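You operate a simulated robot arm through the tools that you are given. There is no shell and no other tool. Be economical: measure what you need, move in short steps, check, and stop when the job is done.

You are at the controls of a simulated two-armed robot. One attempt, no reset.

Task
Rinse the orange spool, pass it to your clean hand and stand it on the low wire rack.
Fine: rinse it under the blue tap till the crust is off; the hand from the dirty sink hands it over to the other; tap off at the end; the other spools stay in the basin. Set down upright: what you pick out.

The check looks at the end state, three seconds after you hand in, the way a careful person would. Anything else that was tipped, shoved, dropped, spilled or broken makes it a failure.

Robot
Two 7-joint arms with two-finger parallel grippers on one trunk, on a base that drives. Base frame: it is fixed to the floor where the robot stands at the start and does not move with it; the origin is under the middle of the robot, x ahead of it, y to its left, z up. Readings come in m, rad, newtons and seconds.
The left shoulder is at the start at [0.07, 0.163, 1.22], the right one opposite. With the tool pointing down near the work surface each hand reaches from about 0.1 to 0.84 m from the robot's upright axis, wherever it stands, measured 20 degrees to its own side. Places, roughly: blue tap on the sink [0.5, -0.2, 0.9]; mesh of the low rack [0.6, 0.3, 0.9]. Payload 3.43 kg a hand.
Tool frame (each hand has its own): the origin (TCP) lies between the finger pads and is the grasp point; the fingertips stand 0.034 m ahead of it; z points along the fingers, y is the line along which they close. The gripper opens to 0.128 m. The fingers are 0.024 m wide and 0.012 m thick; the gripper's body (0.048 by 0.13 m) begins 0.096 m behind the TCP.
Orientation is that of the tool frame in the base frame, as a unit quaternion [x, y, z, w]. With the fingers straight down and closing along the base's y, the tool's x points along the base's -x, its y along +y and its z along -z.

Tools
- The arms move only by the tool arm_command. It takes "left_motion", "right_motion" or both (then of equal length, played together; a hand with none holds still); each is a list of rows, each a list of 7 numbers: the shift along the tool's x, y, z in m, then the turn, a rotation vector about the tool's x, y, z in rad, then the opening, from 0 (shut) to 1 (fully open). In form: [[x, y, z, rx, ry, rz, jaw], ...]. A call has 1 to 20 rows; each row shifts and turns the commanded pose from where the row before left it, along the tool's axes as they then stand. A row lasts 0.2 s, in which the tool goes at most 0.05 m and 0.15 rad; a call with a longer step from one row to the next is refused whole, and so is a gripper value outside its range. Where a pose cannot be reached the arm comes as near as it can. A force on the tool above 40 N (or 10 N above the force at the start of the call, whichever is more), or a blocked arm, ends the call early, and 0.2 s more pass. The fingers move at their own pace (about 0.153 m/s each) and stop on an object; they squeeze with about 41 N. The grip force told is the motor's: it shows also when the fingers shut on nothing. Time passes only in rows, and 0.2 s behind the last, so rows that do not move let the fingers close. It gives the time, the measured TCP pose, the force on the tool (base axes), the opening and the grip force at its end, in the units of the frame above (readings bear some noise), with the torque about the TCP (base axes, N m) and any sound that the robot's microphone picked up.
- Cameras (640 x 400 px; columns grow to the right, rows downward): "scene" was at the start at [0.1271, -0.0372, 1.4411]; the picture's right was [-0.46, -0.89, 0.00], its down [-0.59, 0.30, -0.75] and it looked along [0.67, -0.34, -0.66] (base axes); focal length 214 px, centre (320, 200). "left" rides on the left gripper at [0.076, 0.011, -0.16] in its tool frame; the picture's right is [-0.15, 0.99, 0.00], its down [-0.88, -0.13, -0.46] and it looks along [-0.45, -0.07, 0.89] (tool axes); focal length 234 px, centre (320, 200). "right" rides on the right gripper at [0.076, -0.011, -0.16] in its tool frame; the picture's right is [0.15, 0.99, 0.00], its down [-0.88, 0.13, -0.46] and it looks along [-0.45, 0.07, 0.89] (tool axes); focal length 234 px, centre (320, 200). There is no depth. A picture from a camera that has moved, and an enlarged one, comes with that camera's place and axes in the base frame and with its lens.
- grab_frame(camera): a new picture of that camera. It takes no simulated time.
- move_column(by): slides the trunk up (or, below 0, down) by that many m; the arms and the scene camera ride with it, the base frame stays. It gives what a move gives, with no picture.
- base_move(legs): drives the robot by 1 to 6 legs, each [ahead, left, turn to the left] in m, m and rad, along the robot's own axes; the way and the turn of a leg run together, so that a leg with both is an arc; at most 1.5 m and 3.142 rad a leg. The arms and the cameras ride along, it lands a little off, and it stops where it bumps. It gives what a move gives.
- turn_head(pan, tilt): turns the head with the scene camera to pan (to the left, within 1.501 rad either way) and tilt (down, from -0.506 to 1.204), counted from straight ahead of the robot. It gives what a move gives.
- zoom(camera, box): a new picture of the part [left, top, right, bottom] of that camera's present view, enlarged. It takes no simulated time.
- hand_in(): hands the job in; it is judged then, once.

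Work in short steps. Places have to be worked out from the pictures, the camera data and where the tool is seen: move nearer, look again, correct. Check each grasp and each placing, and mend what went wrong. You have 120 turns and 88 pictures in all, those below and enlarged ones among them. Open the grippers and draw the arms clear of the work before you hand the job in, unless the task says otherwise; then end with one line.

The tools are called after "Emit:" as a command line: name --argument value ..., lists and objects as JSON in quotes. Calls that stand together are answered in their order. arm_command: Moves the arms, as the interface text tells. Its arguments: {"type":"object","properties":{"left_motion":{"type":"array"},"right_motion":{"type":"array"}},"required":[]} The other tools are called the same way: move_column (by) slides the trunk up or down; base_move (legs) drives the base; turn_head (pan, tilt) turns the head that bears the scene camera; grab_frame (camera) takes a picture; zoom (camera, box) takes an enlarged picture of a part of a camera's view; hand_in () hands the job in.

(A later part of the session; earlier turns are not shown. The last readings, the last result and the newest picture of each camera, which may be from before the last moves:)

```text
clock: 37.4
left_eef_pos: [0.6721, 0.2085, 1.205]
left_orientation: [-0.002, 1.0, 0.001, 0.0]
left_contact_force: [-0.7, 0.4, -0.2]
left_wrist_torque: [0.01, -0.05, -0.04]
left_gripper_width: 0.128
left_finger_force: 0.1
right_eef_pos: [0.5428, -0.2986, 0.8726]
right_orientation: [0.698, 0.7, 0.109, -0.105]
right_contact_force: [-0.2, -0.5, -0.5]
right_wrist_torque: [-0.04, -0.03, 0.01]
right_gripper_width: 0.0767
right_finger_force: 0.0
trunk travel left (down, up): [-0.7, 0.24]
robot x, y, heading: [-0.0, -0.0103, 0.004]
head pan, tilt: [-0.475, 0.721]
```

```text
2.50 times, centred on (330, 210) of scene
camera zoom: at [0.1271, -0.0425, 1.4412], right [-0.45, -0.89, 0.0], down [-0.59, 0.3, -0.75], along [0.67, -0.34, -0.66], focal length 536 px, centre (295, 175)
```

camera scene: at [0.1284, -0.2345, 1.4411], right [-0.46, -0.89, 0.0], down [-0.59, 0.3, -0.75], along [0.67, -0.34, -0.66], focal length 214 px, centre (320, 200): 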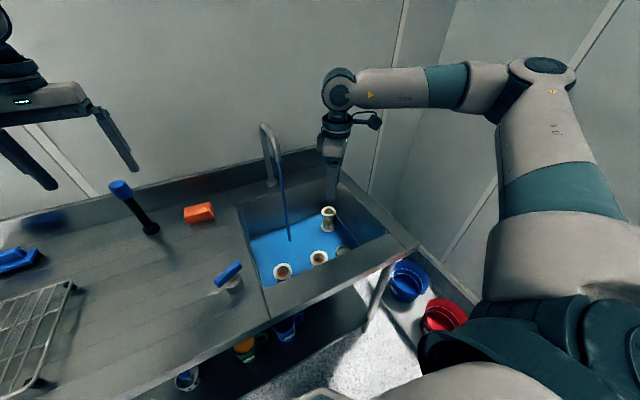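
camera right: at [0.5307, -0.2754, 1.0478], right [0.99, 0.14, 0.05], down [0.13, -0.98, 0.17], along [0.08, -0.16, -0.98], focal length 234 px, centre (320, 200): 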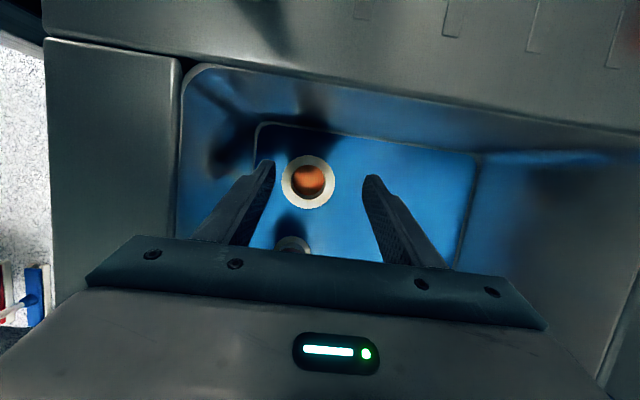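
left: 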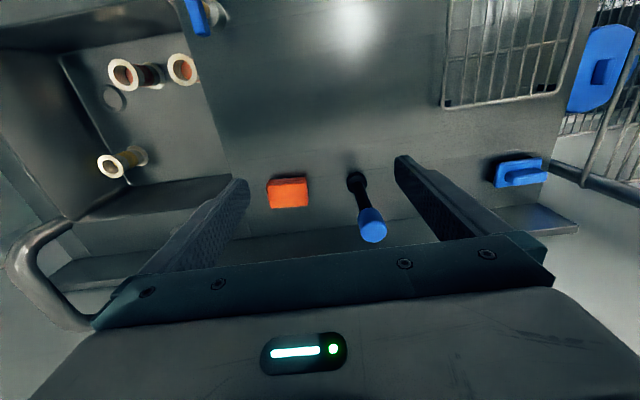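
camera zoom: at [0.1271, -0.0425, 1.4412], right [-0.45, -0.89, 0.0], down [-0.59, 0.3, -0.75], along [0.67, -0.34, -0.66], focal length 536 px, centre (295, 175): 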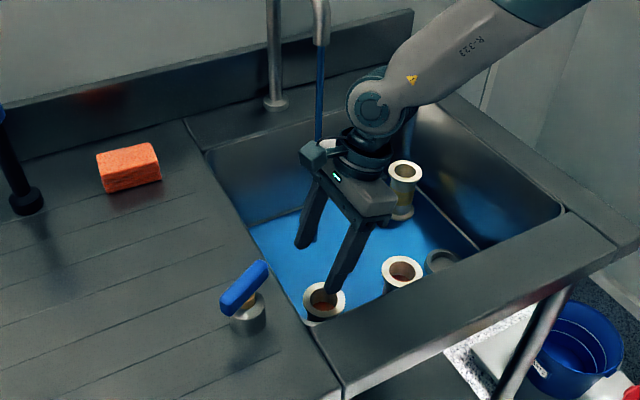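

The spool centre is ≈[0.536,-0.302], flange ≈0.066 across. I'll open wider, correct by a few mm, go down to TCP z≈0.76 and look.

Emit:
arm_command --right_motion '[[-0.003, -0.006, 0, 0, 0, 0, 0.8], [-0.0112, 0, 0.0363, 0, 0, 0, 0.8], [-0.0112, 0, 0.0363, 0, 0, 0, 0.8], [-0.0104, 0, 0.0337, 0, 0, 0, 0.8], [0, 0, 0, 0, 0, 0, 0.8]]'

Emit:
grab_frame --camera "right"

Emit:
zoom --camera "scene" --box '[260, 180, 400, 280]'

```text
clock: 38.6
left_eef_pos: [0.674, 0.2084, 1.2026]
left_orientation: [-0.002, 1.0, -0.001, 0.0]
left_contact_force: [1.4, -0.3, -0.3]
left_wrist_torque: [-0.03, -0.01, -0.03]
left_gripper_width: 0.1277
left_finger_force: 0.0
right_eef_pos: [0.5229, -0.3172, 0.7987]
right_orientation: [0.698, 0.7, 0.11, -0.104]
right_contact_force: [0.5, 0.2, 0.4]
right_wrist_torque: [0.03, 0.0, 0.0]
right_gripper_width: 0.1023
right_finger_force: 0.0
right hand out of reach, approached as far as the arm can: row 3, 4
trunk travel left (down, up): [-0.7, 0.24]
robot x, y, heading: [-0.0005, -0.0054, 0.004]
head pan, tilt: [-0.475, 0.721]
```

```text
56 pictures are left
camera right: at [0.5106, -0.294, 0.9745], right [0.99, 0.14, 0.05], down [0.13, -0.98, 0.17], along [0.08, -0.16, -0.98], focal length 234 px, centre (320, 200)
```

right: 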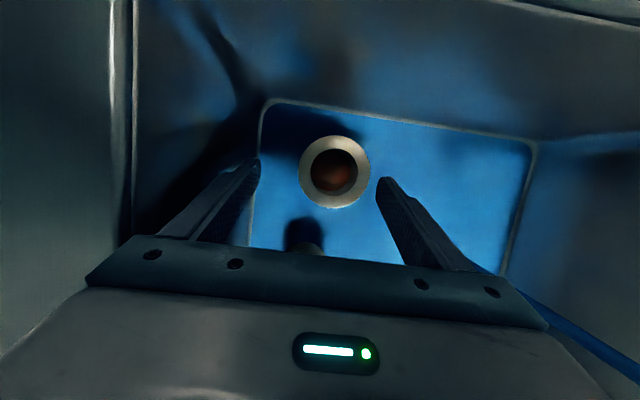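

```text
4.00 times, centred on (330, 230) of scene
camera zoom: at [0.1286, -0.0425, 1.441], right [-0.45, -0.89, 0.0], down [-0.59, 0.3, -0.75], along [0.67, -0.34, -0.66], focal length 858 px, centre (280, 80)
```

zoom: 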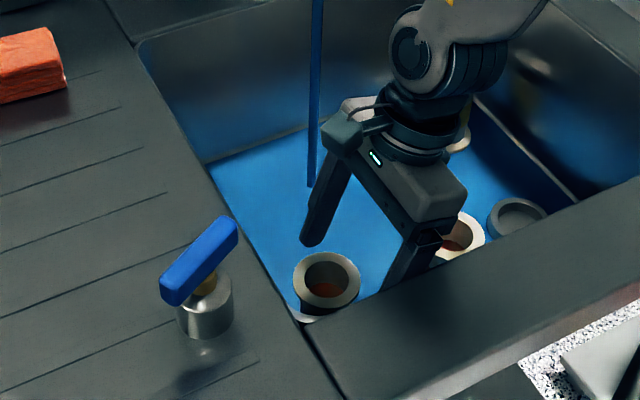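

The limit now is low reach, so I'll lift the hand, recentre, and lower the trunk instead of stretching. Spool top is ≈[0.537,-0.301,0.757].

Emit:
arm_command --right_motion '[[0.0118, 0, -0.0382, 0, 0, 0, 0.8], [0.0118, 0, -0.0382, 0, 0, 0, 0.8], [0.0118, 0, -0.0382, 0, 0, 0, 0.8], [0.0153, 0.014, 0.0047, 0, 0, 0, 0.8], [0, 0, 0, 0, 0, 0, 0.8]]'

Emit:
move_column --by -0.1

```text
clock: 39.8
left_eef_pos: [0.673, 0.2083, 1.2045]
left_orientation: [-0.002, 1.0, -0.001, 0.0]
left_contact_force: [0.4, -0.3, 0.2]
left_wrist_torque: [0.0, 0.0, 0.02]
left_gripper_width: 0.1281
left_finger_force: 0.0
right_eef_pos: [0.5348, -0.2991, 0.9181]
right_orientation: [0.697, 0.7, 0.11, -0.105]
right_contact_force: [0.9, -0.4, 0.6]
right_wrist_torque: [-0.02, -0.01, 0.03]
right_gripper_width: 0.1023
right_finger_force: 0.0
trunk travel left (down, up): [-0.7, 0.24]
robot x, y, heading: [0.0016, -0.0051, 0.006]
head pan, tilt: [-0.475, 0.721]
```

```text
clock: 41.1
left_eef_pos: [0.6715, 0.2084, 1.104]
left_orientation: [-0.002, 1.0, 0.0, -0.001]
left_contact_force: [0.1, -0.2, 0.5]
left_wrist_torque: [0.02, -0.03, 0.02]
left_gripper_width: 0.1281
left_finger_force: 0.0
right_eef_pos: [0.5361, -0.2996, 0.818]
right_orientation: [0.698, 0.7, 0.11, -0.105]
right_contact_force: [-0.1, 0.3, -0.7]
right_wrist_torque: [0.01, -0.01, 0.0]
right_gripper_width: 0.1025
right_finger_force: 0.1
trunk travel left (down, up): [-0.6, 0.34]
robot x, y, heading: [0.0002, -0.0041, -0.003]
head pan, tilt: [-0.475, 0.721]
```

Centred. Lower 5 cm so that the pads straddle the top flange, then check.

Emit:
arm_command --right_motion '[[-0.0088, 0, 0.0286, 0, 0, 0, 0.8], [-0.006, 0, 0.0192, 0, 0, 0, 0.8], [0, 0, 0, 0, 0, 0, 0.8]]'

Emit:
grab_frame --camera "right"

Emit:
zoom --camera "scene" --box '[260, 160, 420, 280]'

```text
clock: 41.9
left_eef_pos: [0.6724, 0.2092, 1.1043]
left_orientation: [-0.002, 1.0, 0.0, 0.0]
left_contact_force: [0.3, -0.8, 0.1]
left_wrist_torque: [0.02, -0.01, 0.01]
left_gripper_width: 0.1279
left_finger_force: 0.0
right_eef_pos: [0.5364, -0.2999, 0.7674]
right_orientation: [0.698, 0.7, 0.11, -0.104]
right_contact_force: [0.4, 0.3, -0.4]
right_wrist_torque: [0.01, 0.02, 0.03]
right_gripper_width: 0.1023
right_finger_force: 0.1
trunk travel left (down, up): [-0.6, 0.34]
robot x, y, heading: [0.0004, -0.0074, 0.001]
head pan, tilt: [-0.475, 0.721]
```

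```text
54 pictures are left
camera right: at [0.5254, -0.2763, 0.9438], right [0.99, 0.14, 0.05], down [0.13, -0.98, 0.17], along [0.08, -0.16, -0.98], focal length 234 px, centre (320, 200)
```

right: 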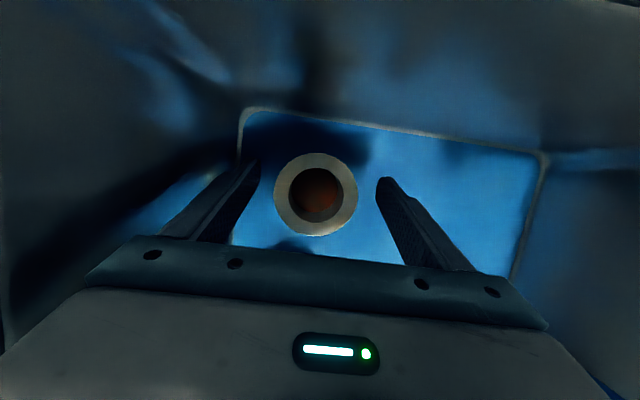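

```text
3.33 times, centred on (340, 220) of scene
camera zoom: at [0.1276, -0.0425, 1.3411], right [-0.45, -0.89, 0.0], down [-0.59, 0.3, -0.75], along [0.67, -0.34, -0.66], focal length 715 px, centre (253, 133)
```

zoom: 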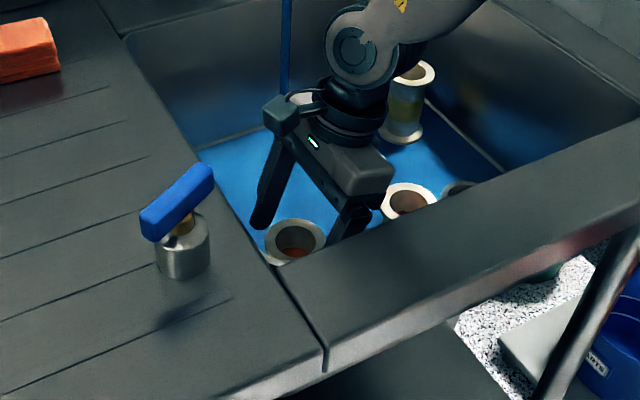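

The spool is centred between the fingers with tips ~2 cm below the flange top. I'll go down 6 mm more and close.

Emit:
arm_command --right_motion '[[-0.006, 0, 0.0057, 0, 0, 0, 0.8], [0, 0, 0, 0, 0, 0, 0.6], [0, 0, 0, 0, 0, 0, 0.4], [0, 0, 0, 0, 0, 0, 0.3], [0, 0, 0, 0, 0, 0, 0.3]]'

Emit:
grab_frame --camera "right"

```text
clock: 43.1
left_eef_pos: [0.6738, 0.209, 1.1029]
left_orientation: [-0.002, 1.0, 0.0, 0.0]
left_contact_force: [1.0, -0.9, -0.6]
left_wrist_torque: [0.0, -0.01, 0.01]
left_gripper_width: 0.1278
left_finger_force: 0.1
right_eef_pos: [0.5371, -0.3029, 0.7601]
right_orientation: [0.697, 0.7, 0.11, -0.105]
right_contact_force: [-0.4, 0.1, 0.7]
right_wrist_torque: [0.05, 0.0, 0.03]
right_gripper_width: 0.0632
right_finger_force: 41.2
trunk travel left (down, up): [-0.6, 0.34]
robot x, y, heading: [-0.002, -0.0065, 0.003]
head pan, tilt: [-0.475, 0.721]
```

```text
52 pictures are left
camera right: at [0.5255, -0.2809, 0.9365], right [0.99, 0.14, 0.05], down [0.13, -0.98, 0.17], along [0.07, -0.16, -0.98], focal length 234 px, centre (320, 200)
```

right: 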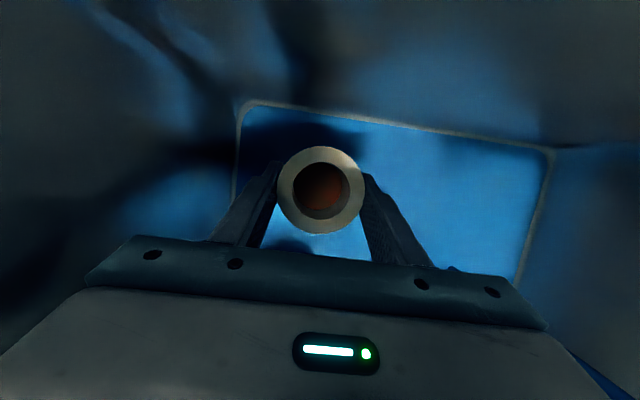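

Gripped at 63 mm, 41 N. Lift with the trunk by 0.1 and look at it.

Emit:
move_column --by 0.12

Emit:
grab_frame --camera "right"

Emit:
zoom --camera "scene" --box '[260, 130, 440, 270]'

```text
clock: 44.6
left_eef_pos: [0.6729, 0.2084, 1.2238]
left_orientation: [-0.001, 1.0, 0.0, 0.001]
left_contact_force: [0.4, 0.4, 0.5]
left_wrist_torque: [-0.04, 0.03, 0.02]
left_gripper_width: 0.1278
left_finger_force: 0.2
right_eef_pos: [0.5373, -0.3047, 0.8818]
right_orientation: [0.698, 0.7, 0.11, -0.105]
right_contact_force: [-0.3, 0.8, -2.9]
right_wrist_torque: [-0.04, 0.0, 0.04]
right_gripper_width: 0.0633
right_finger_force: 40.9
trunk travel left (down, up): [-0.72, 0.22]
robot x, y, heading: [0.0027, -0.0057, 0.002]
head pan, tilt: [-0.475, 0.721]
```

```text
51 pictures are left
camera right: at [0.5259, -0.281, 1.0562], right [0.99, 0.14, 0.05], down [0.13, -0.98, 0.17], along [0.07, -0.16, -0.98], focal length 234 px, centre (320, 200)
```

right: 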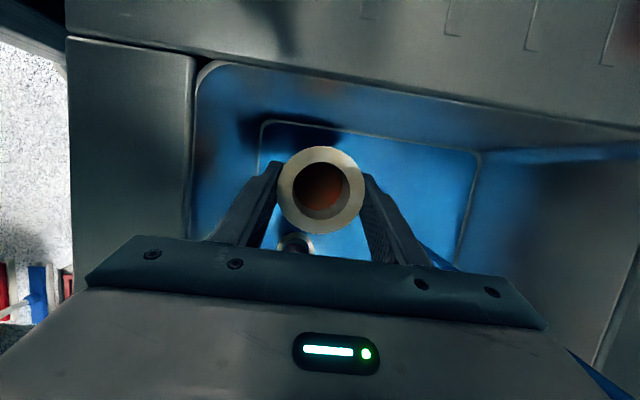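

```text
2.86 times, centred on (350, 200) of scene
camera zoom: at [0.1283, -0.0429, 1.4609], right [-0.45, -0.89, 0.0], down [-0.59, 0.3, -0.75], along [0.67, -0.34, -0.66], focal length 613 px, centre (234, 200)
```

zoom: 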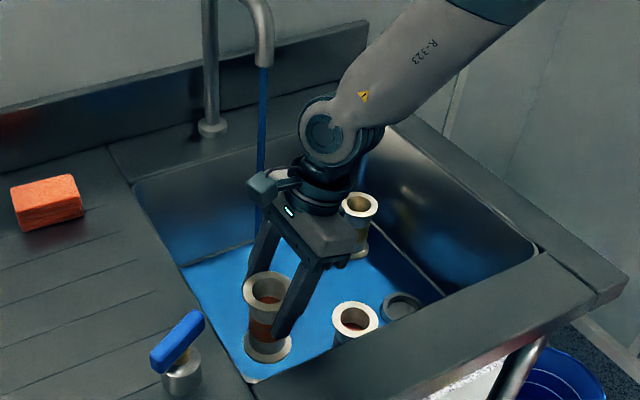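

Lifted cleanly; an orange core with dark crust is visible. The stream falls at ≈[0.722,-0.385]. I'll carry the spool towards it, staying above the other spools.

Emit:
arm_command --right_motion '[[-0.0132, 0.0308, -0.0125, 0, 0, 0, 0.3], [-0.0132, 0.0308, -0.0125, 0, 0, 0, 0.3], [-0.0132, 0.0308, -0.0125, 0, 0, 0, 0.3], [-0.0132, 0.0308, -0.0125, 0, 0, 0, 0.3], [0, 0, 0, 0, 0, 0, 0.3]]'

Emit:
grab_frame --camera "scene"

```text
clock: 45.8
left_eef_pos: [0.6716, 0.2085, 1.2239]
left_orientation: [-0.002, 1.0, 0.0, 0.0]
left_contact_force: [-0.5, 0.0, 0.8]
left_wrist_torque: [0.03, 0.0, 0.0]
left_gripper_width: 0.1282
left_finger_force: 0.1
right_eef_pos: [0.66, -0.3669, 0.916]
right_orientation: [0.698, 0.7, 0.111, -0.105]
right_contact_force: [-0.2, -0.4, -2.4]
right_wrist_torque: [0.0, -0.01, -0.03]
right_gripper_width: 0.0631
right_finger_force: 41.5
trunk travel left (down, up): [-0.72, 0.22]
robot x, y, heading: [-0.0027, -0.0065, 0.006]
head pan, tilt: [-0.475, 0.721]
```

```text
49 pictures are left
camera scene: at [0.1276, -0.0431, 1.4611], right [-0.45, -0.89, 0.0], down [-0.59, 0.3, -0.75], along [0.67, -0.34, -0.66], focal length 214 px, centre (320, 200)
```

scene: 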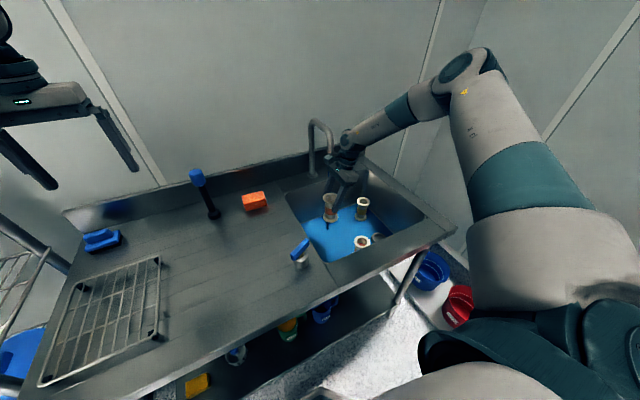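

The wrist is getting near the spout. I'll check the clearance before tilting.

Emit:
zoom --camera "scene" --box '[280, 110, 400, 240]'

Emit:
grab_frame --camera "right"

```text
3.08 times, centred on (340, 175) of scene
camera zoom: at [0.1276, -0.0431, 1.4611], right [-0.45, -0.89, 0.0], down [-0.59, 0.3, -0.75], along [0.67, -0.34, -0.66], focal length 660 px, centre (258, 277)
```

zoom: 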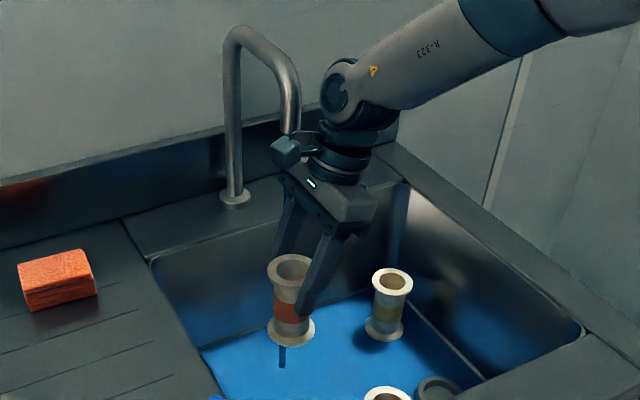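

```text
47 pictures are left
camera right: at [0.648, -0.3446, 1.0922], right [0.99, 0.14, 0.05], down [0.13, -0.98, 0.17], along [0.07, -0.16, -0.98], focal length 234 px, centre (320, 200)
```

right: 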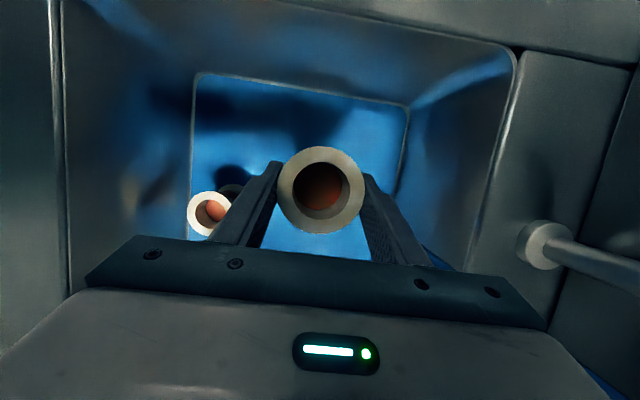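

Clearance is fine so far, but going further needs more lean so the wrist camera passes beside the spout. I'll tilt 0.9 rad here with the spool swinging toward +y.

Emit:
arm_command --right_motion '[[0, 0, 0, 0, 0.15, 0, 0.3], [0, 0, 0, 0, 0.15, 0, 0.3], [0, 0, 0, 0, 0.15, 0, 0.3], [0, 0, 0, 0, 0.15, 0, 0.3], [0, 0, 0, 0, 0.15, 0, 0.3], [0, 0, 0, 0, 0.15, 0, 0.3], [0, 0, 0, 0, 0, 0, 0.3]]'

Emit:
zoom --camera "scene" --box '[250, 90, 450, 250]'

```text
clock: 47.4
left_eef_pos: [0.6728, 0.2082, 1.2232]
left_orientation: [-0.001, 1.0, 0.0, 0.001]
left_contact_force: [0.8, -0.4, 0.3]
left_wrist_torque: [-0.01, -0.02, 0.02]
left_gripper_width: 0.128
left_finger_force: 0.0
right_eef_pos: [0.6184, -0.3579, 0.9673]
right_orientation: [0.619, 0.622, 0.342, -0.337]
right_contact_force: [-0.7, 0.3, -1.6]
right_wrist_torque: [-0.09, 0.01, 0.02]
right_gripper_width: 0.0634
right_finger_force: 40.9
right hand out of reach, approached as far as the arm can: row 2, 3, 4, 5, 6
trunk travel left (down, up): [-0.72, 0.22]
robot x, y, heading: [0.0003, -0.007, 0.006]
head pan, tilt: [-0.475, 0.721]
```

```text
2.50 times, centred on (350, 170) of scene
camera zoom: at [0.1282, -0.0428, 1.461], right [-0.45, -0.89, 0.0], down [-0.59, 0.3, -0.75], along [0.67, -0.34, -0.66], focal length 536 px, centre (245, 275)
```

zoom: 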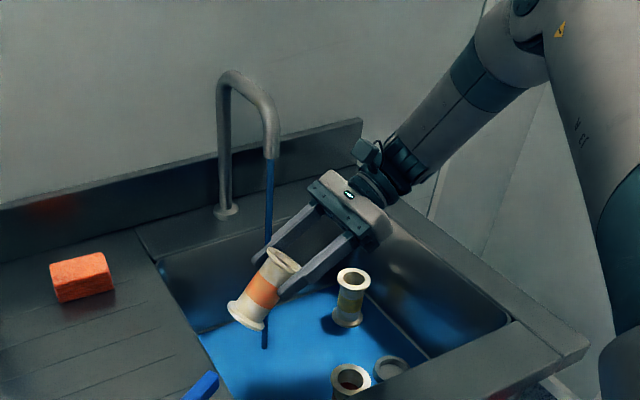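

Tilt is ~1.0 rad, enough, but reach is short. I'll shift the base 0.12 right then 0.06 ahead (hand stays clear of the spout), then fine-place.

Emit:
base_move --legs '[[0, -0.12, 0], [0.06, 0, 0]]'

Emit:
grab_frame --camera "scene"

```text
clock: 49.2
left_eef_pos: [0.7285, 0.0907, 1.2266]
left_orientation: [-0.002, 1.0, -0.001, 0.002]
left_contact_force: [-0.8, 0.2, -0.6]
left_wrist_torque: [-0.04, -0.04, -0.02]
left_gripper_width: 0.1278
left_finger_force: 0.0
right_eef_pos: [0.6749, -0.4758, 0.9681]
right_orientation: [0.617, 0.622, 0.343, -0.338]
right_contact_force: [-0.7, -0.6, -2.0]
right_wrist_torque: [-0.07, 0.0, -0.03]
right_gripper_width: 0.0635
right_finger_force: 40.8
trunk travel left (down, up): [-0.72, 0.22]
robot x, y, heading: [0.058, -0.1236, 0.004]
head pan, tilt: [-0.475, 0.721]
```

```text
45 pictures are left
camera scene: at [0.1835, -0.1607, 1.4616], right [-0.45, -0.89, 0.0], down [-0.59, 0.3, -0.75], along [0.67, -0.34, -0.66], focal length 214 px, centre (320, 200)
```

scene: 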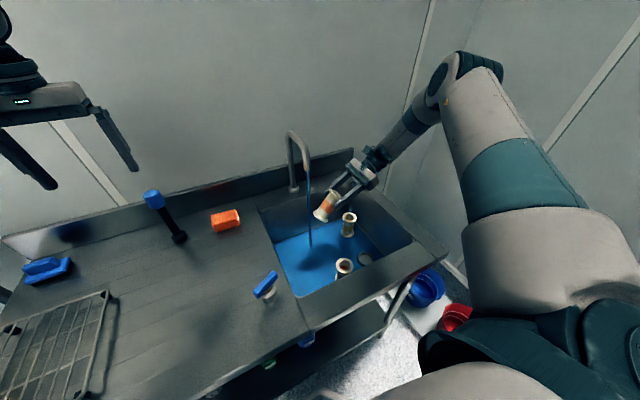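

The spool's mid is 4 cm down its axis from the TCP. Target TCP ≈[0.722,-0.41,0.96] so that the stream meets the core.

Emit:
arm_command --right_motion '[[0.0104, 0.0157, 0.0195, 0, 0, 0, 0.3], [0.0104, 0.0157, 0.0195, 0, 0, 0, 0.3], [0.0104, 0.0157, 0.0195, 0, 0, 0, 0.3], [0, 0, 0, 0, 0, 0, 0.3]]'

Emit:
zoom --camera "scene" --box '[230, 110, 430, 270]'

Emit:
grab_frame --camera "right"

```text
clock: 50.2
left_eef_pos: [0.7304, 0.0894, 1.2244]
left_orientation: [-0.003, 1.0, 0.0, 0.001]
left_contact_force: [0.1, -0.4, 0.3]
left_wrist_torque: [-0.04, -0.04, -0.01]
left_gripper_width: 0.128
left_finger_force: 0.1
right_eef_pos: [0.7061, -0.407, 0.98]
right_orientation: [0.618, 0.622, 0.343, -0.338]
right_contact_force: [-0.6, -0.3, -2.8]
right_wrist_torque: [-0.07, -0.01, -0.02]
right_gripper_width: 0.0634
right_finger_force: 41.1
right hand out of reach, approached as far as the arm can: row 1, 2, 3
trunk travel left (down, up): [-0.72, 0.22]
robot x, y, heading: [0.059, -0.1249, 0.005]
head pan, tilt: [-0.475, 0.721]
```

```text
2.50 times, centred on (330, 190) of scene
camera zoom: at [0.186, -0.1615, 1.4612], right [-0.45, -0.89, 0.0], down [-0.59, 0.3, -0.75], along [0.67, -0.34, -0.66], focal length 536 px, centre (295, 225)
```

zoom: 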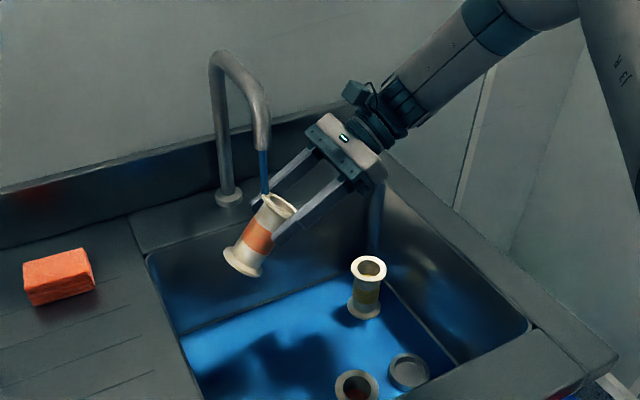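

```text
43 pictures are left
camera right: at [0.6954, -0.5016, 1.1312], right [0.99, 0.08, 0.13], down [0.14, -0.86, -0.5], along [0.07, 0.51, -0.86], focal length 234 px, centre (320, 200)
```

right: 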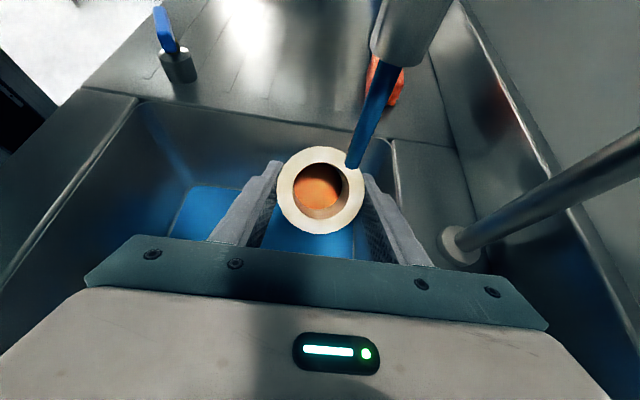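

The stream meets the top flange's edge, about 2.5 cm too far in x. I'll creep the base ahead 0.025 to put the core beneath it.

Emit:
base_move --legs '[[0.025, 0, 0]]'

Emit:
zoom --camera "scene" --box '[280, 140, 380, 220]'

Emit:
grab_frame --camera "right"

```text
clock: 51.0
left_eef_pos: [0.7504, 0.0896, 1.2279]
left_orientation: [-0.001, 1.0, 0.0, 0.002]
left_contact_force: [-0.7, 1.2, 0.3]
left_wrist_torque: [0.01, -0.08, 0.0]
left_gripper_width: 0.1282
left_finger_force: 0.1
right_eef_pos: [0.7279, -0.4056, 0.9834]
right_orientation: [0.618, 0.622, 0.344, -0.335]
right_contact_force: [0.1, 0.3, -1.5]
right_wrist_torque: [-0.11, -0.01, -0.04]
right_gripper_width: 0.0633
right_finger_force: 41.1
trunk travel left (down, up): [-0.72, 0.22]
robot x, y, heading: [0.0806, -0.1221, 0.005]
head pan, tilt: [-0.475, 0.721]
```

```text
5.00 times, centred on (330, 180) of scene
camera zoom: at [0.2052, -0.1612, 1.4617], right [-0.45, -0.89, 0.0], down [-0.58, 0.3, -0.75], along [0.67, -0.34, -0.66], focal length 1072 px, centre (270, 300)
```

zoom: 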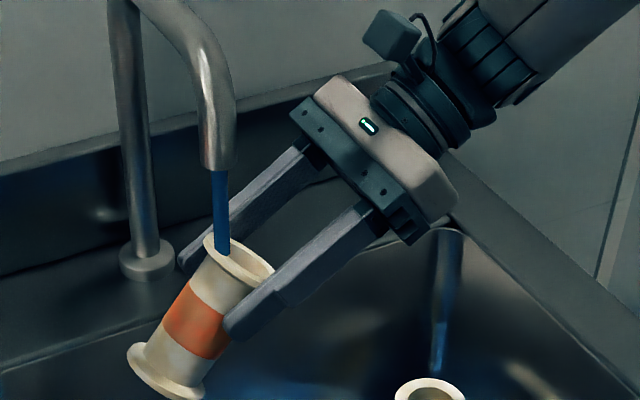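

```text
41 pictures are left
camera right: at [0.7155, -0.5019, 1.1336], right [0.99, 0.08, 0.14], down [0.14, -0.86, -0.5], along [0.08, 0.51, -0.86], focal length 234 px, centre (320, 200)
```

right: 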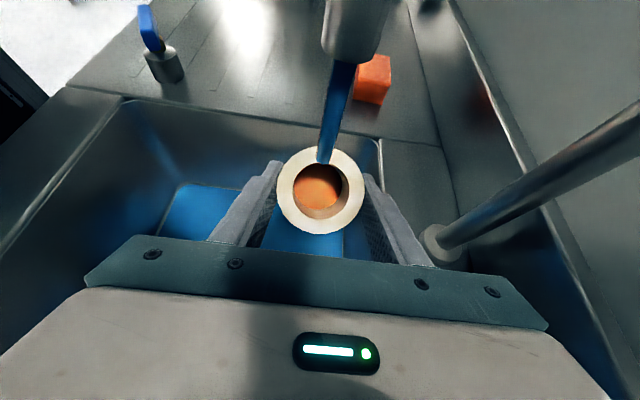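

The visible side looks clean cream and orange now. I'll shift 2.5 cm in −y so the stream runs over the core and dwell a few seconds.

Emit:
arm_command --right_motion '[[-0.0134, 0, -0.021, 0, 0, 0, 0.3], [0, 0, 0, 0, 0, 0, 0.3], [0, 0, 0, 0, 0, 0, 0.3], [0, 0, 0, 0, 0, 0, 0.3], [0, 0, 0, 0, 0, 0, 0.3], [0, 0, 0, 0, 0, 0, 0.3], [0, 0, 0, 0, 0, 0, 0.3], [0, 0, 0, 0, 0, 0, 0.3], [0, 0, 0, 0, 0, 0, 0.3], [0, 0, 0, 0, 0, 0, 0.3], [0, 0, 0, 0, 0, 0, 0.3], [0, 0, 0, 0, 0, 0, 0.3], [0, 0, 0, 0, 0, 0, 0.3], [0, 0, 0, 0, 0, 0, 0.3], [0, 0, 0, 0, 0, 0, 0.3], [0, 0, 0, 0, 0, 0, 0.3]]'

Emit:
zoom --camera "scene" --box '[280, 140, 380, 220]'

```text
clock: 54.4
left_eef_pos: [0.7549, 0.0908, 1.2244]
left_orientation: [-0.002, 1.0, 0.0, 0.001]
left_contact_force: [0.9, 0.4, 0.5]
left_wrist_torque: [0.01, -0.01, -0.03]
left_gripper_width: 0.1281
left_finger_force: 0.0
right_eef_pos: [0.729, -0.4319, 0.9804]
right_orientation: [0.619, 0.622, 0.342, -0.336]
right_contact_force: [0.3, -0.2, -1.5]
right_wrist_torque: [-0.1, -0.02, -0.02]
right_gripper_width: 0.0632
right_finger_force: 40.4
trunk travel left (down, up): [-0.72, 0.22]
robot x, y, heading: [0.0834, -0.1246, 0.006]
head pan, tilt: [-0.475, 0.721]
```

```text
5.00 times, centred on (330, 180) of scene
camera zoom: at [0.2107, -0.1613, 1.461], right [-0.45, -0.89, 0.0], down [-0.59, 0.3, -0.75], along [0.67, -0.34, -0.66], focal length 1072 px, centre (270, 300)
```

zoom: 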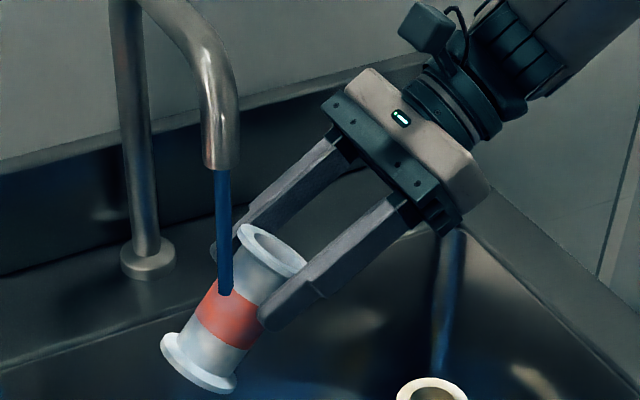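

The film has gone from cream to clean white. I'll rinse a bit longer, moving slightly along the axis, and check.

Emit:
arm_command --right_motion '[[-0.008, 0, -0.013, 0, 0, 0, 0.3], [0, 0, 0, 0, 0, 0, 0.3], [0, 0, 0, 0, 0, 0, 0.3], [0, 0, 0, 0, 0, 0, 0.3], [0, 0, 0, 0, 0, 0, 0.3], [0.008, 0, 0.013, 0, 0, 0, 0.3], [0, 0, 0, 0, 0, 0, 0.3], [0, 0, 0, 0, 0, 0, 0.3], [0, 0, 0, 0, 0, 0, 0.3], [0, 0, 0, 0, 0, 0, 0.3], [0, 0, 0, 0, 0, 0, 0.3]]'

Emit:
zoom --camera "scene" --box '[290, 165, 370, 225]'

Emit:
zoom --camera "right" --box '[240, 120, 400, 250]'

```text
clock: 56.8
left_eef_pos: [0.7552, 0.0907, 1.2248]
left_orientation: [-0.002, 1.0, 0.001, 0.0]
left_contact_force: [0.8, -0.6, 0.5]
left_wrist_torque: [-0.01, 0.02, -0.03]
left_gripper_width: 0.1281
left_finger_force: 0.1
right_eef_pos: [0.7295, -0.4324, 0.9826]
right_orientation: [0.618, 0.623, 0.342, -0.337]
right_contact_force: [-0.2, 0.6, -2.1]
right_wrist_torque: [-0.06, 0.0, -0.04]
right_gripper_width: 0.0633
right_finger_force: 40.6
right hand out of reach, approached as far as the arm can: row 1
trunk travel left (down, up): [-0.72, 0.22]
robot x, y, heading: [0.0838, -0.1288, 0.001]
head pan, tilt: [-0.475, 0.721]
```

```text
6.67 times, centred on (330, 195) of scene
camera zoom: at [0.2107, -0.1613, 1.461], right [-0.45, -0.89, 0.0], down [-0.59, 0.3, -0.75], along [0.67, -0.34, -0.66], focal length 1430 px, centre (253, 233)
```

zoom: 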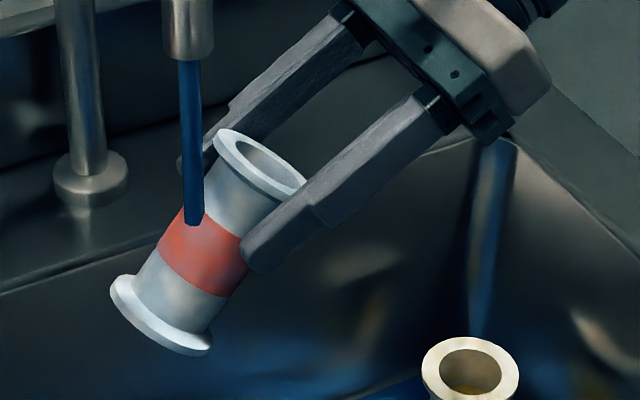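

```text
3.08 times, centred on (320, 185) of right
camera zoom: at [0.7171, -0.5285, 1.133], right [0.99, 0.08, 0.13], down [0.14, -0.86, -0.5], along [0.07, 0.51, -0.86], focal length 720 px, centre (320, 246)
```

zoom: 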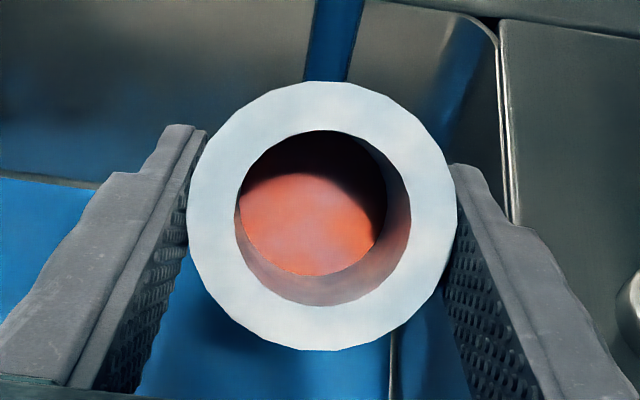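

The clean band looks rather reddish; before going on I'll compare it with the remaining spools' bands to be sure this is the orange one.

Emit:
zoom --camera "scene" --box '[180, 150, 400, 290]'

Emit:
grab_frame --camera "left"

```text
2.86 times, centred on (290, 220) of scene
camera zoom: at [0.2107, -0.1613, 1.461], right [-0.45, -0.89, 0.0], down [-0.59, 0.3, -0.75], along [0.67, -0.34, -0.66], focal length 613 px, centre (406, 143)
```

zoom: 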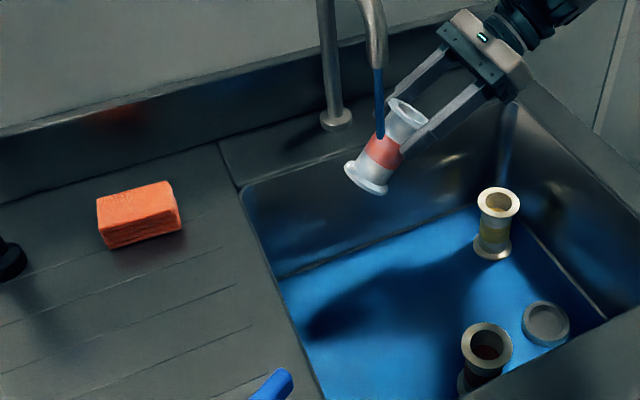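

```text
36 pictures are left
camera left: at [0.6776, 0.1016, 1.3842], right [0.14, 0.99, 0.0], down [0.88, -0.13, 0.46], along [0.45, -0.07, -0.89], focal length 234 px, centre (320, 200)
```

left: 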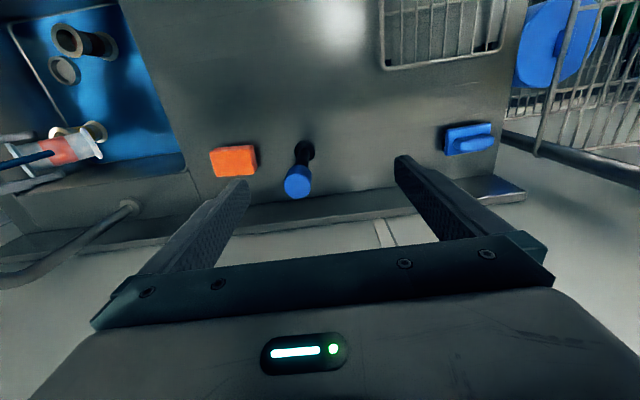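

The band's hue against wet sheen is ambiguous. I'll back off 0.12 m from the stream and inspect both bands in comparable light.

Emit:
base_move --legs '[[-0.13, 0, 0]]'

Emit:
move_column --by 0.1

Emit:
grab_frame --camera "scene"

```text
clock: 58.1
left_eef_pos: [0.6281, 0.0902, 1.223]
left_orientation: [-0.002, 1.0, -0.001, 0.0]
left_contact_force: [0.5, 0.0, 0.9]
left_wrist_torque: [0.01, 0.03, 0.0]
left_gripper_width: 0.1281
left_finger_force: 0.1
right_eef_pos: [0.6015, -0.4329, 0.9819]
right_orientation: [0.618, 0.622, 0.342, -0.337]
right_contact_force: [0.3, -0.2, -2.1]
right_wrist_torque: [-0.05, 0.0, -0.02]
right_gripper_width: 0.0635
right_finger_force: 41.1
trunk travel left (down, up): [-0.72, 0.22]
robot x, y, heading: [-0.0499, -0.126, 0.007]
head pan, tilt: [-0.475, 0.721]
```

```text
clock: 59.4
left_eef_pos: [0.6257, 0.0907, 1.3241]
left_orientation: [-0.001, 1.0, 0.0, 0.0]
left_contact_force: [0.0, 0.5, 0.6]
left_wrist_torque: [0.01, -0.01, 0.01]
left_gripper_width: 0.1282
left_finger_force: 0.1
right_eef_pos: [0.6001, -0.4329, 1.0814]
right_orientation: [0.617, 0.623, 0.341, -0.338]
right_contact_force: [0.1, -0.2, -3.2]
right_wrist_torque: [-0.05, -0.06, -0.02]
right_gripper_width: 0.0633
right_finger_force: 41.2
trunk travel left (down, up): [-0.82, 0.12]
robot x, y, heading: [-0.0457, -0.1251, 0.004]
head pan, tilt: [-0.475, 0.721]
```

```text
35 pictures are left
camera scene: at [0.0824, -0.1618, 1.561], right [-0.45, -0.89, 0.0], down [-0.59, 0.3, -0.75], along [0.67, -0.34, -0.66], focal length 214 px, centre (320, 200)
```

scene: 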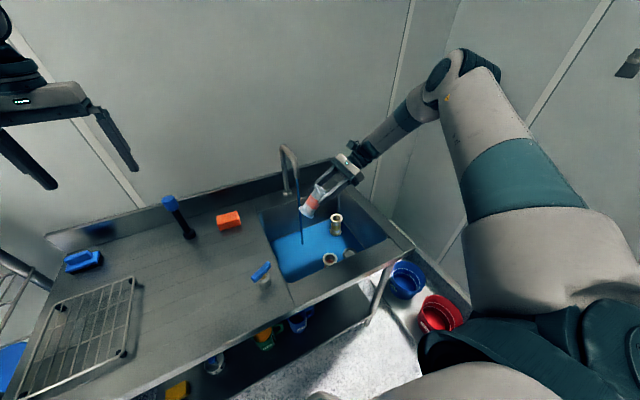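

Emit:
zoom --camera "scene" --box '[290, 170, 380, 270]'

```text
4.00 times, centred on (335, 220) of scene
camera zoom: at [0.0824, -0.1618, 1.561], right [-0.45, -0.89, 0.0], down [-0.59, 0.3, -0.75], along [0.67, -0.34, -0.66], focal length 858 px, centre (260, 120)
```

zoom: 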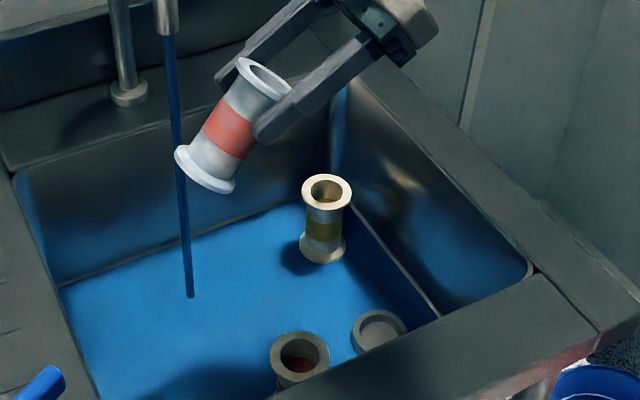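

The salmon look is a wet sheen (white parts read bluish too), and the others are dark red and yellow, so this is the orange spool. Now I'll bring the right hand near the robot's middle for the handover and turn the left hand −π/2.

Emit:
arm_command --right_motion '[[0.0198, -0.0167, 0.025, 0, 0, 0, 0.3], [0.0198, -0.0167, 0.025, 0, 0, 0, 0.3], [0.0198, -0.0167, 0.025, 0, 0, 0, 0.3], [0.0198, -0.0167, 0.025, 0, 0, 0, 0.3], [0.0198, -0.0167, 0.025, 0, 0, 0, 0.3], [0.0198, -0.0167, 0.025, 0, 0, 0, 0.3], [0, 0, 0, 0, 0, 0, 0.3], [0, 0, 0, 0, 0, 0, 0.3], [0, 0, 0, 0, 0, 0, 0.3], [0, 0, 0, 0, 0, 0, 0.3], [0, 0, 0, 0, 0, 0, 0.3], [0, 0, 0, 0, 0, 0, 0.3], [0, 0, 0, 0, 0, 0, 0.3], [0, 0, 0, 0, 0, 0, 0.3], [0, 0, 0, 0, 0, 0, 0.3]]' --left_motion '[[0.0315, 0.02, 0, 0, 0, 0, 1], [0.0315, 0.02, 0, 0, 0, 0, 1], [0.0315, 0.02, 0, 0, 0, 0, 1], [0.0315, 0.02, 0, 0, 0, 0, 1], [0, 0, 0, 0, 0, -0.1428, 1], [0, 0, 0, 0, 0, -0.1428, 1], [0, 0, 0, 0, 0, -0.1428, 1], [0, 0, 0, 0, 0, -0.1428, 1], [0, 0, 0, 0, 0, -0.1428, 1], [0, 0, 0, 0, 0, -0.1428, 1], [0, 0, 0, 0, 0, -0.1428, 1], [0, 0, 0, 0, 0, -0.1428, 1], [0, 0, 0, 0, 0, -0.1428, 1], [0, 0, 0, 0, 0, -0.1428, 1], [0, 0, 0, 0, 0, -0.1428, 1]]'

Emit:
turn_head --pan 0 --tilt 0.7

Emit:
grab_frame --camera "scene"

```text
clock: 62.6
left_eef_pos: [0.5006, 0.1699, 1.3241]
left_orientation: [0.709, -0.705, 0.0, 0.0]
left_contact_force: [0.3, -0.1, 0.2]
left_wrist_torque: [-0.01, 0.0, -0.02]
left_gripper_width: 0.1282
left_finger_force: 0.1
right_eef_pos: [0.4978, -0.244, 1.1031]
right_orientation: [0.618, 0.622, 0.343, -0.337]
right_contact_force: [-0.1, 0.2, -2.8]
right_wrist_torque: [-0.07, -0.01, 0.0]
right_gripper_width: 0.0631
right_finger_force: 41.6
trunk travel left (down, up): [-0.82, 0.12]
robot x, y, heading: [-0.0419, -0.1235, 0.008]
head pan, tilt: [-0.475, 0.721]
```

```text
clock: 63.6
left_eef_pos: [0.5006, 0.1697, 1.3247]
left_orientation: [0.708, -0.706, 0.0, 0.0]
left_contact_force: [-0.3, -0.3, -1.1]
left_wrist_torque: [0.03, 0.0, 0.01]
left_gripper_width: 0.128
left_finger_force: 0.0
right_eef_pos: [0.4979, -0.2437, 1.1024]
right_orientation: [0.618, 0.622, 0.343, -0.338]
right_contact_force: [-0.5, 0.0, -2.4]
right_wrist_torque: [0.0, -0.01, 0.0]
right_gripper_width: 0.0631
right_finger_force: 40.7
trunk travel left (down, up): [-0.82, 0.12]
robot x, y, heading: [-0.0461, -0.1273, 0.003]
head pan, tilt: [0.0, 0.7]
```

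```text
33 pictures are left
camera scene: at [0.0924, -0.1232, 1.5627], right [0.0, -1.0, 0.0], down [-0.64, 0.0, -0.76], along [0.76, 0.0, -0.64], focal length 214 px, centre (320, 200)
```

scene: 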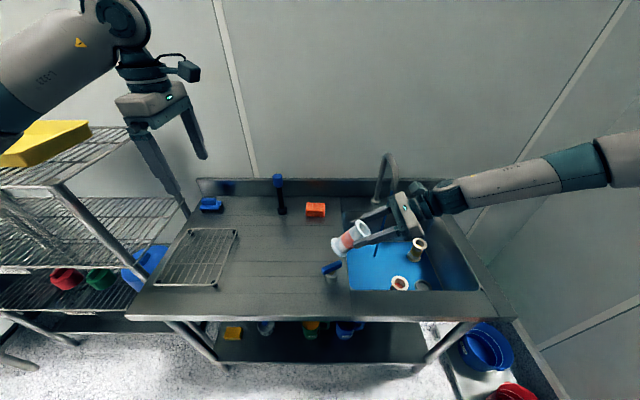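

The tall cart stands at y≥0.52, so the left arm cannot come from the left at the rack; it should grip the core from the robot's side, pitched ~35° down. I'll make the spool vertical again in the right hand and turn the left hand to point ahead and down.

Emit:
arm_command --right_motion '[[0, 0, 0, 0, -0.136, 0, 0.3], [0, 0, 0, 0, -0.136, 0, 0.3], [0, 0, 0, 0, -0.136, 0, 0.3], [0, 0, 0, 0, -0.136, 0, 0.3], [0, 0, 0, 0, -0.136, 0, 0.3], [0.021, 0.031, 0.007, 0, 0, 0, 0.3], [0.021, 0.031, 0.007, 0, 0, 0, 0.3], [0, 0, 0, 0, 0, 0, 0.3], [0, 0, 0, 0, 0, 0, 0.3], [0, 0, 0, 0, 0, 0, 0.3], [0, 0, 0, 0, 0, 0, 0.3], [0, 0, 0, 0, 0, 0, 0.3], [0, 0, 0, 0, 0, 0, 0.3], [0, 0, 0, 0, 0, 0, 0.3], [0, 0, 0, 0, 0, 0, 0.3], [0, 0, 0, 0, 0, 0, 0.3], [0, 0, 0, 0, 0, 0, 0.3], [0, 0, 0, 0, 0, 0, 0.3]]' --left_motion '[[0, 0, 0, 0, 0, 0.1428, 1], [0, 0, 0, 0, 0, 0.1428, 1], [0, 0, 0, 0, 0, 0.1428, 1], [0, 0, 0, 0, 0, 0.1428, 1], [0, 0, 0, 0, 0, 0.1428, 1], [0, 0, 0, 0, 0, 0.1428, 1], [0, 0, 0, 0, 0, 0.1428, 1], [0, 0, 0, 0, 0, 0.1428, 1], [0, 0, 0, 0, 0, 0.1428, 1], [0, 0, 0, 0, 0, 0.1428, 1], [0, 0, 0, 0, 0, 0.1428, 1], [0, 0, 0, 0, -0.137, 0, 1], [0, 0, 0, 0, -0.137, 0, 1], [0, 0, 0, 0, -0.137, 0, 1], [0, 0, 0, 0, -0.137, 0, 1], [0, 0, 0, 0, -0.137, 0, 1], [0, 0, 0, 0, -0.137, 0, 1], [0, 0, 0, 0, -0.137, 0, 1]]'

Emit:
grab_frame --camera "scene"

Emit:
grab_frame --camera "left"

```text
clock: 67.4
left_eef_pos: [0.5, 0.1716, 1.3247]
left_orientation: [-0.002, 0.886, 0.001, 0.463]
left_contact_force: [0.0, 0.2, 0.3]
left_wrist_torque: [0.03, 0.02, -0.01]
left_gripper_width: 0.1282
left_finger_force: 0.0
right_eef_pos: [0.5417, -0.2327, 1.1204]
right_orientation: [0.696, 0.699, 0.117, -0.11]
right_contact_force: [-0.4, 0.5, -2.2]
right_wrist_torque: [-0.02, -0.01, 0.02]
right_gripper_width: 0.0636
right_finger_force: 40.7
right hand out of reach, approached as far as the arm can: row 6, 7
trunk travel left (down, up): [-0.82, 0.12]
robot x, y, heading: [-0.044, -0.1236, 0.005]
head pan, tilt: [0.0, 0.7]
```

```text
32 pictures are left
camera scene: at [0.0918, -0.1224, 1.5629], right [0.0, -1.0, 0.0], down [-0.64, 0.0, -0.76], along [0.76, 0.0, -0.64], focal length 214 px, centre (320, 200)
```

scene: 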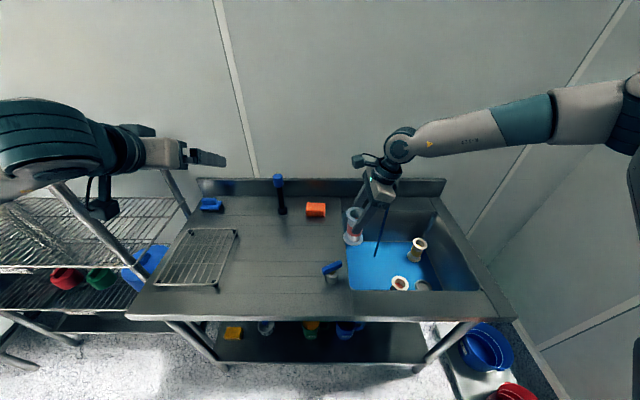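

```text
31 pictures are left
camera left: at [0.3241, 0.1822, 1.3533], right [0.08, 0.99, 0.12], down [0.13, -0.13, 0.98], along [0.99, -0.06, -0.14], focal length 234 px, centre (320, 200)
```

left: 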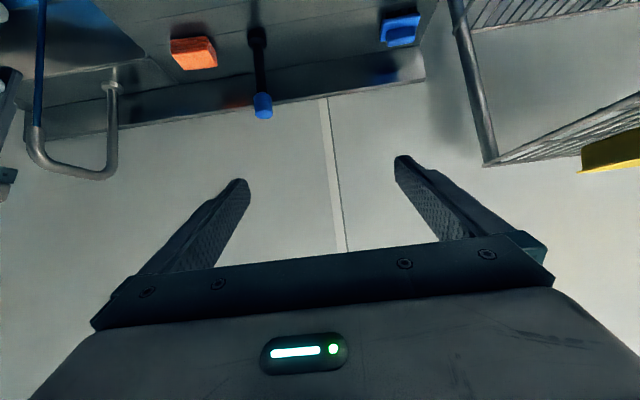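

Left pose works. Zooming on the spool to get its place and tilt.

Emit:
zoom --camera "scene" --box '[310, 170, 420, 260]'

```text
4.44 times, centred on (365, 215) of scene
camera zoom: at [0.0918, -0.1224, 1.5629], right [0.0, -1.0, 0.0], down [-0.64, 0.0, -0.76], along [0.76, 0.0, -0.64], focal length 953 px, centre (120, 133)
```

zoom: 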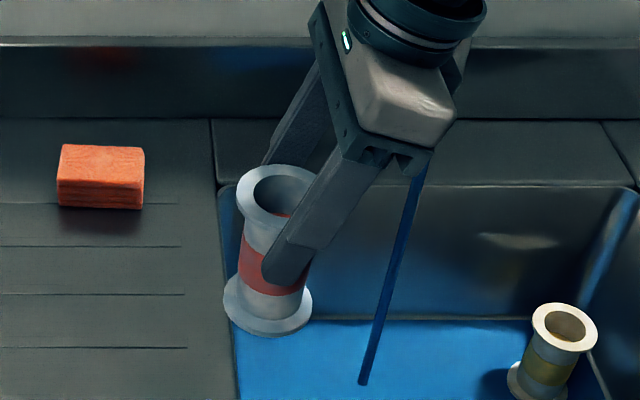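

Spool axis ≈[0.542,-0.2305], top 1.131, bottom 1.02, vertical. I'll bring the left hand back and across to a pre-grasp point behind it, watching reach.

Emit:
arm_command --left_motion '[[0.0191, 0, -0.0273, 0, 0, 0, 1], [0.0191, 0, -0.0273, 0, 0, 0, 1], [0.0191, 0, -0.0273, 0, 0, 0, 1], [0.0139, -0.04, 0.0097, 0, 0, 0, 1], [0.0139, -0.04, 0.0097, 0, 0, 0, 1], [0.0139, -0.04, 0.0097, 0, 0, 0, 1], [0.0139, -0.04, 0.0097, 0, 0, 0, 1], [0.0139, -0.04, 0.0097, 0, 0, 0, 1], [0.0139, -0.04, 0.0097, 0, 0, 0, 1], [0.0139, -0.04, 0.0097, 0, 0, 0, 1], [0, 0, 0, 0, 0, 0, 1]]'

Emit:
grab_frame --camera "scene"

Emit:
grab_frame --camera "left"

```text
clock: 69.8
left_eef_pos: [0.4973, -0.0874, 1.2573]
left_orientation: [-0.002, 0.887, 0.0, 0.461]
left_contact_force: [0.0, 0.7, 0.0]
left_wrist_torque: [-0.02, 0.0, -0.03]
left_gripper_width: 0.1281
left_finger_force: 0.1
left hand out of reach, approached as far as the arm can: row 1, 2, 3, 4, 5, 6
right_eef_pos: [0.5416, -0.2335, 1.1199]
right_orientation: [0.697, 0.699, 0.117, -0.11]
right_contact_force: [0.8, -0.1, -2.6]
right_wrist_torque: [0.01, 0.0, 0.02]
right_gripper_width: 0.063
right_finger_force: 40.7
trunk travel left (down, up): [-0.82, 0.12]
robot x, y, heading: [-0.0519, -0.125, 0.004]
head pan, tilt: [0.0, 0.7]
```

```text
29 pictures are left
camera scene: at [0.0922, -0.1219, 1.5628], right [0.0, -1.0, 0.0], down [-0.64, 0.0, -0.76], along [0.76, 0.0, -0.64], focal length 214 px, centre (320, 200)
```

scene: 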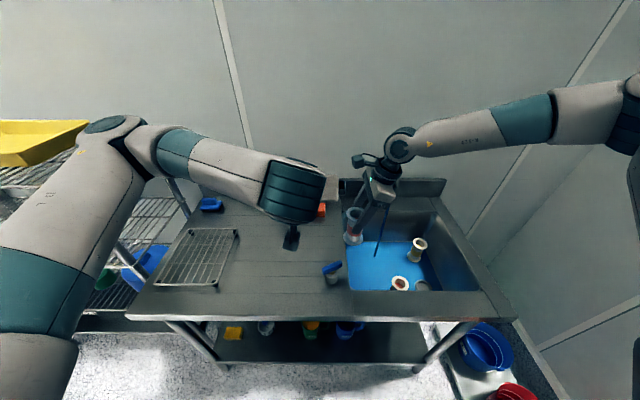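

```text
28 pictures are left
camera left: at [0.3212, -0.0776, 1.2886], right [0.08, 0.99, 0.12], down [0.13, -0.13, 0.98], along [0.99, -0.06, -0.14], focal length 234 px, centre (320, 200)
```

left: 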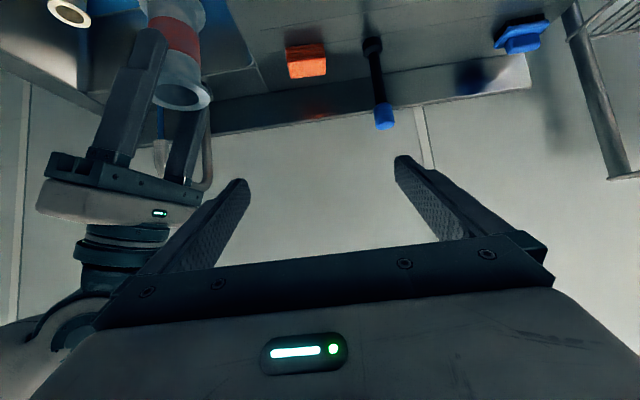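

The left hand can't fold back at that height. I'll first go down to z≈1.10 beside the spool (well clear of lever and spool), then draw back in x.

Emit:
arm_command --left_motion '[[0.0322, 0, 0.0225, 0, 0, 0, 1], [0.0322, 0, 0.0225, 0, 0, 0, 1], [0.0322, 0, 0.0225, 0, 0, 0, 1], [0.0322, 0, 0.0225, 0, 0, 0, 1], [0.02, 0, -0.0287, 0, 0, 0, 1], [0.02, 0, -0.0287, 0, 0, 0, 1], [0, 0, 0, 0, 0, 0, 1]]'

```text
clock: 71.4
left_eef_pos: [0.4296, -0.0894, 1.102]
left_orientation: [-0.003, 0.887, 0.002, 0.461]
left_contact_force: [-1.0, -0.2, 0.2]
left_wrist_torque: [0.01, -0.01, -0.04]
left_gripper_width: 0.128
left_finger_force: 0.0
right_eef_pos: [0.5416, -0.2331, 1.1193]
right_orientation: [0.697, 0.699, 0.117, -0.111]
right_contact_force: [0.5, -0.2, -2.0]
right_wrist_torque: [-0.02, -0.03, 0.0]
right_gripper_width: 0.0631
right_finger_force: 40.9
trunk travel left (down, up): [-0.82, 0.12]
robot x, y, heading: [-0.0427, -0.1259, 0.005]
head pan, tilt: [0.0, 0.7]
```

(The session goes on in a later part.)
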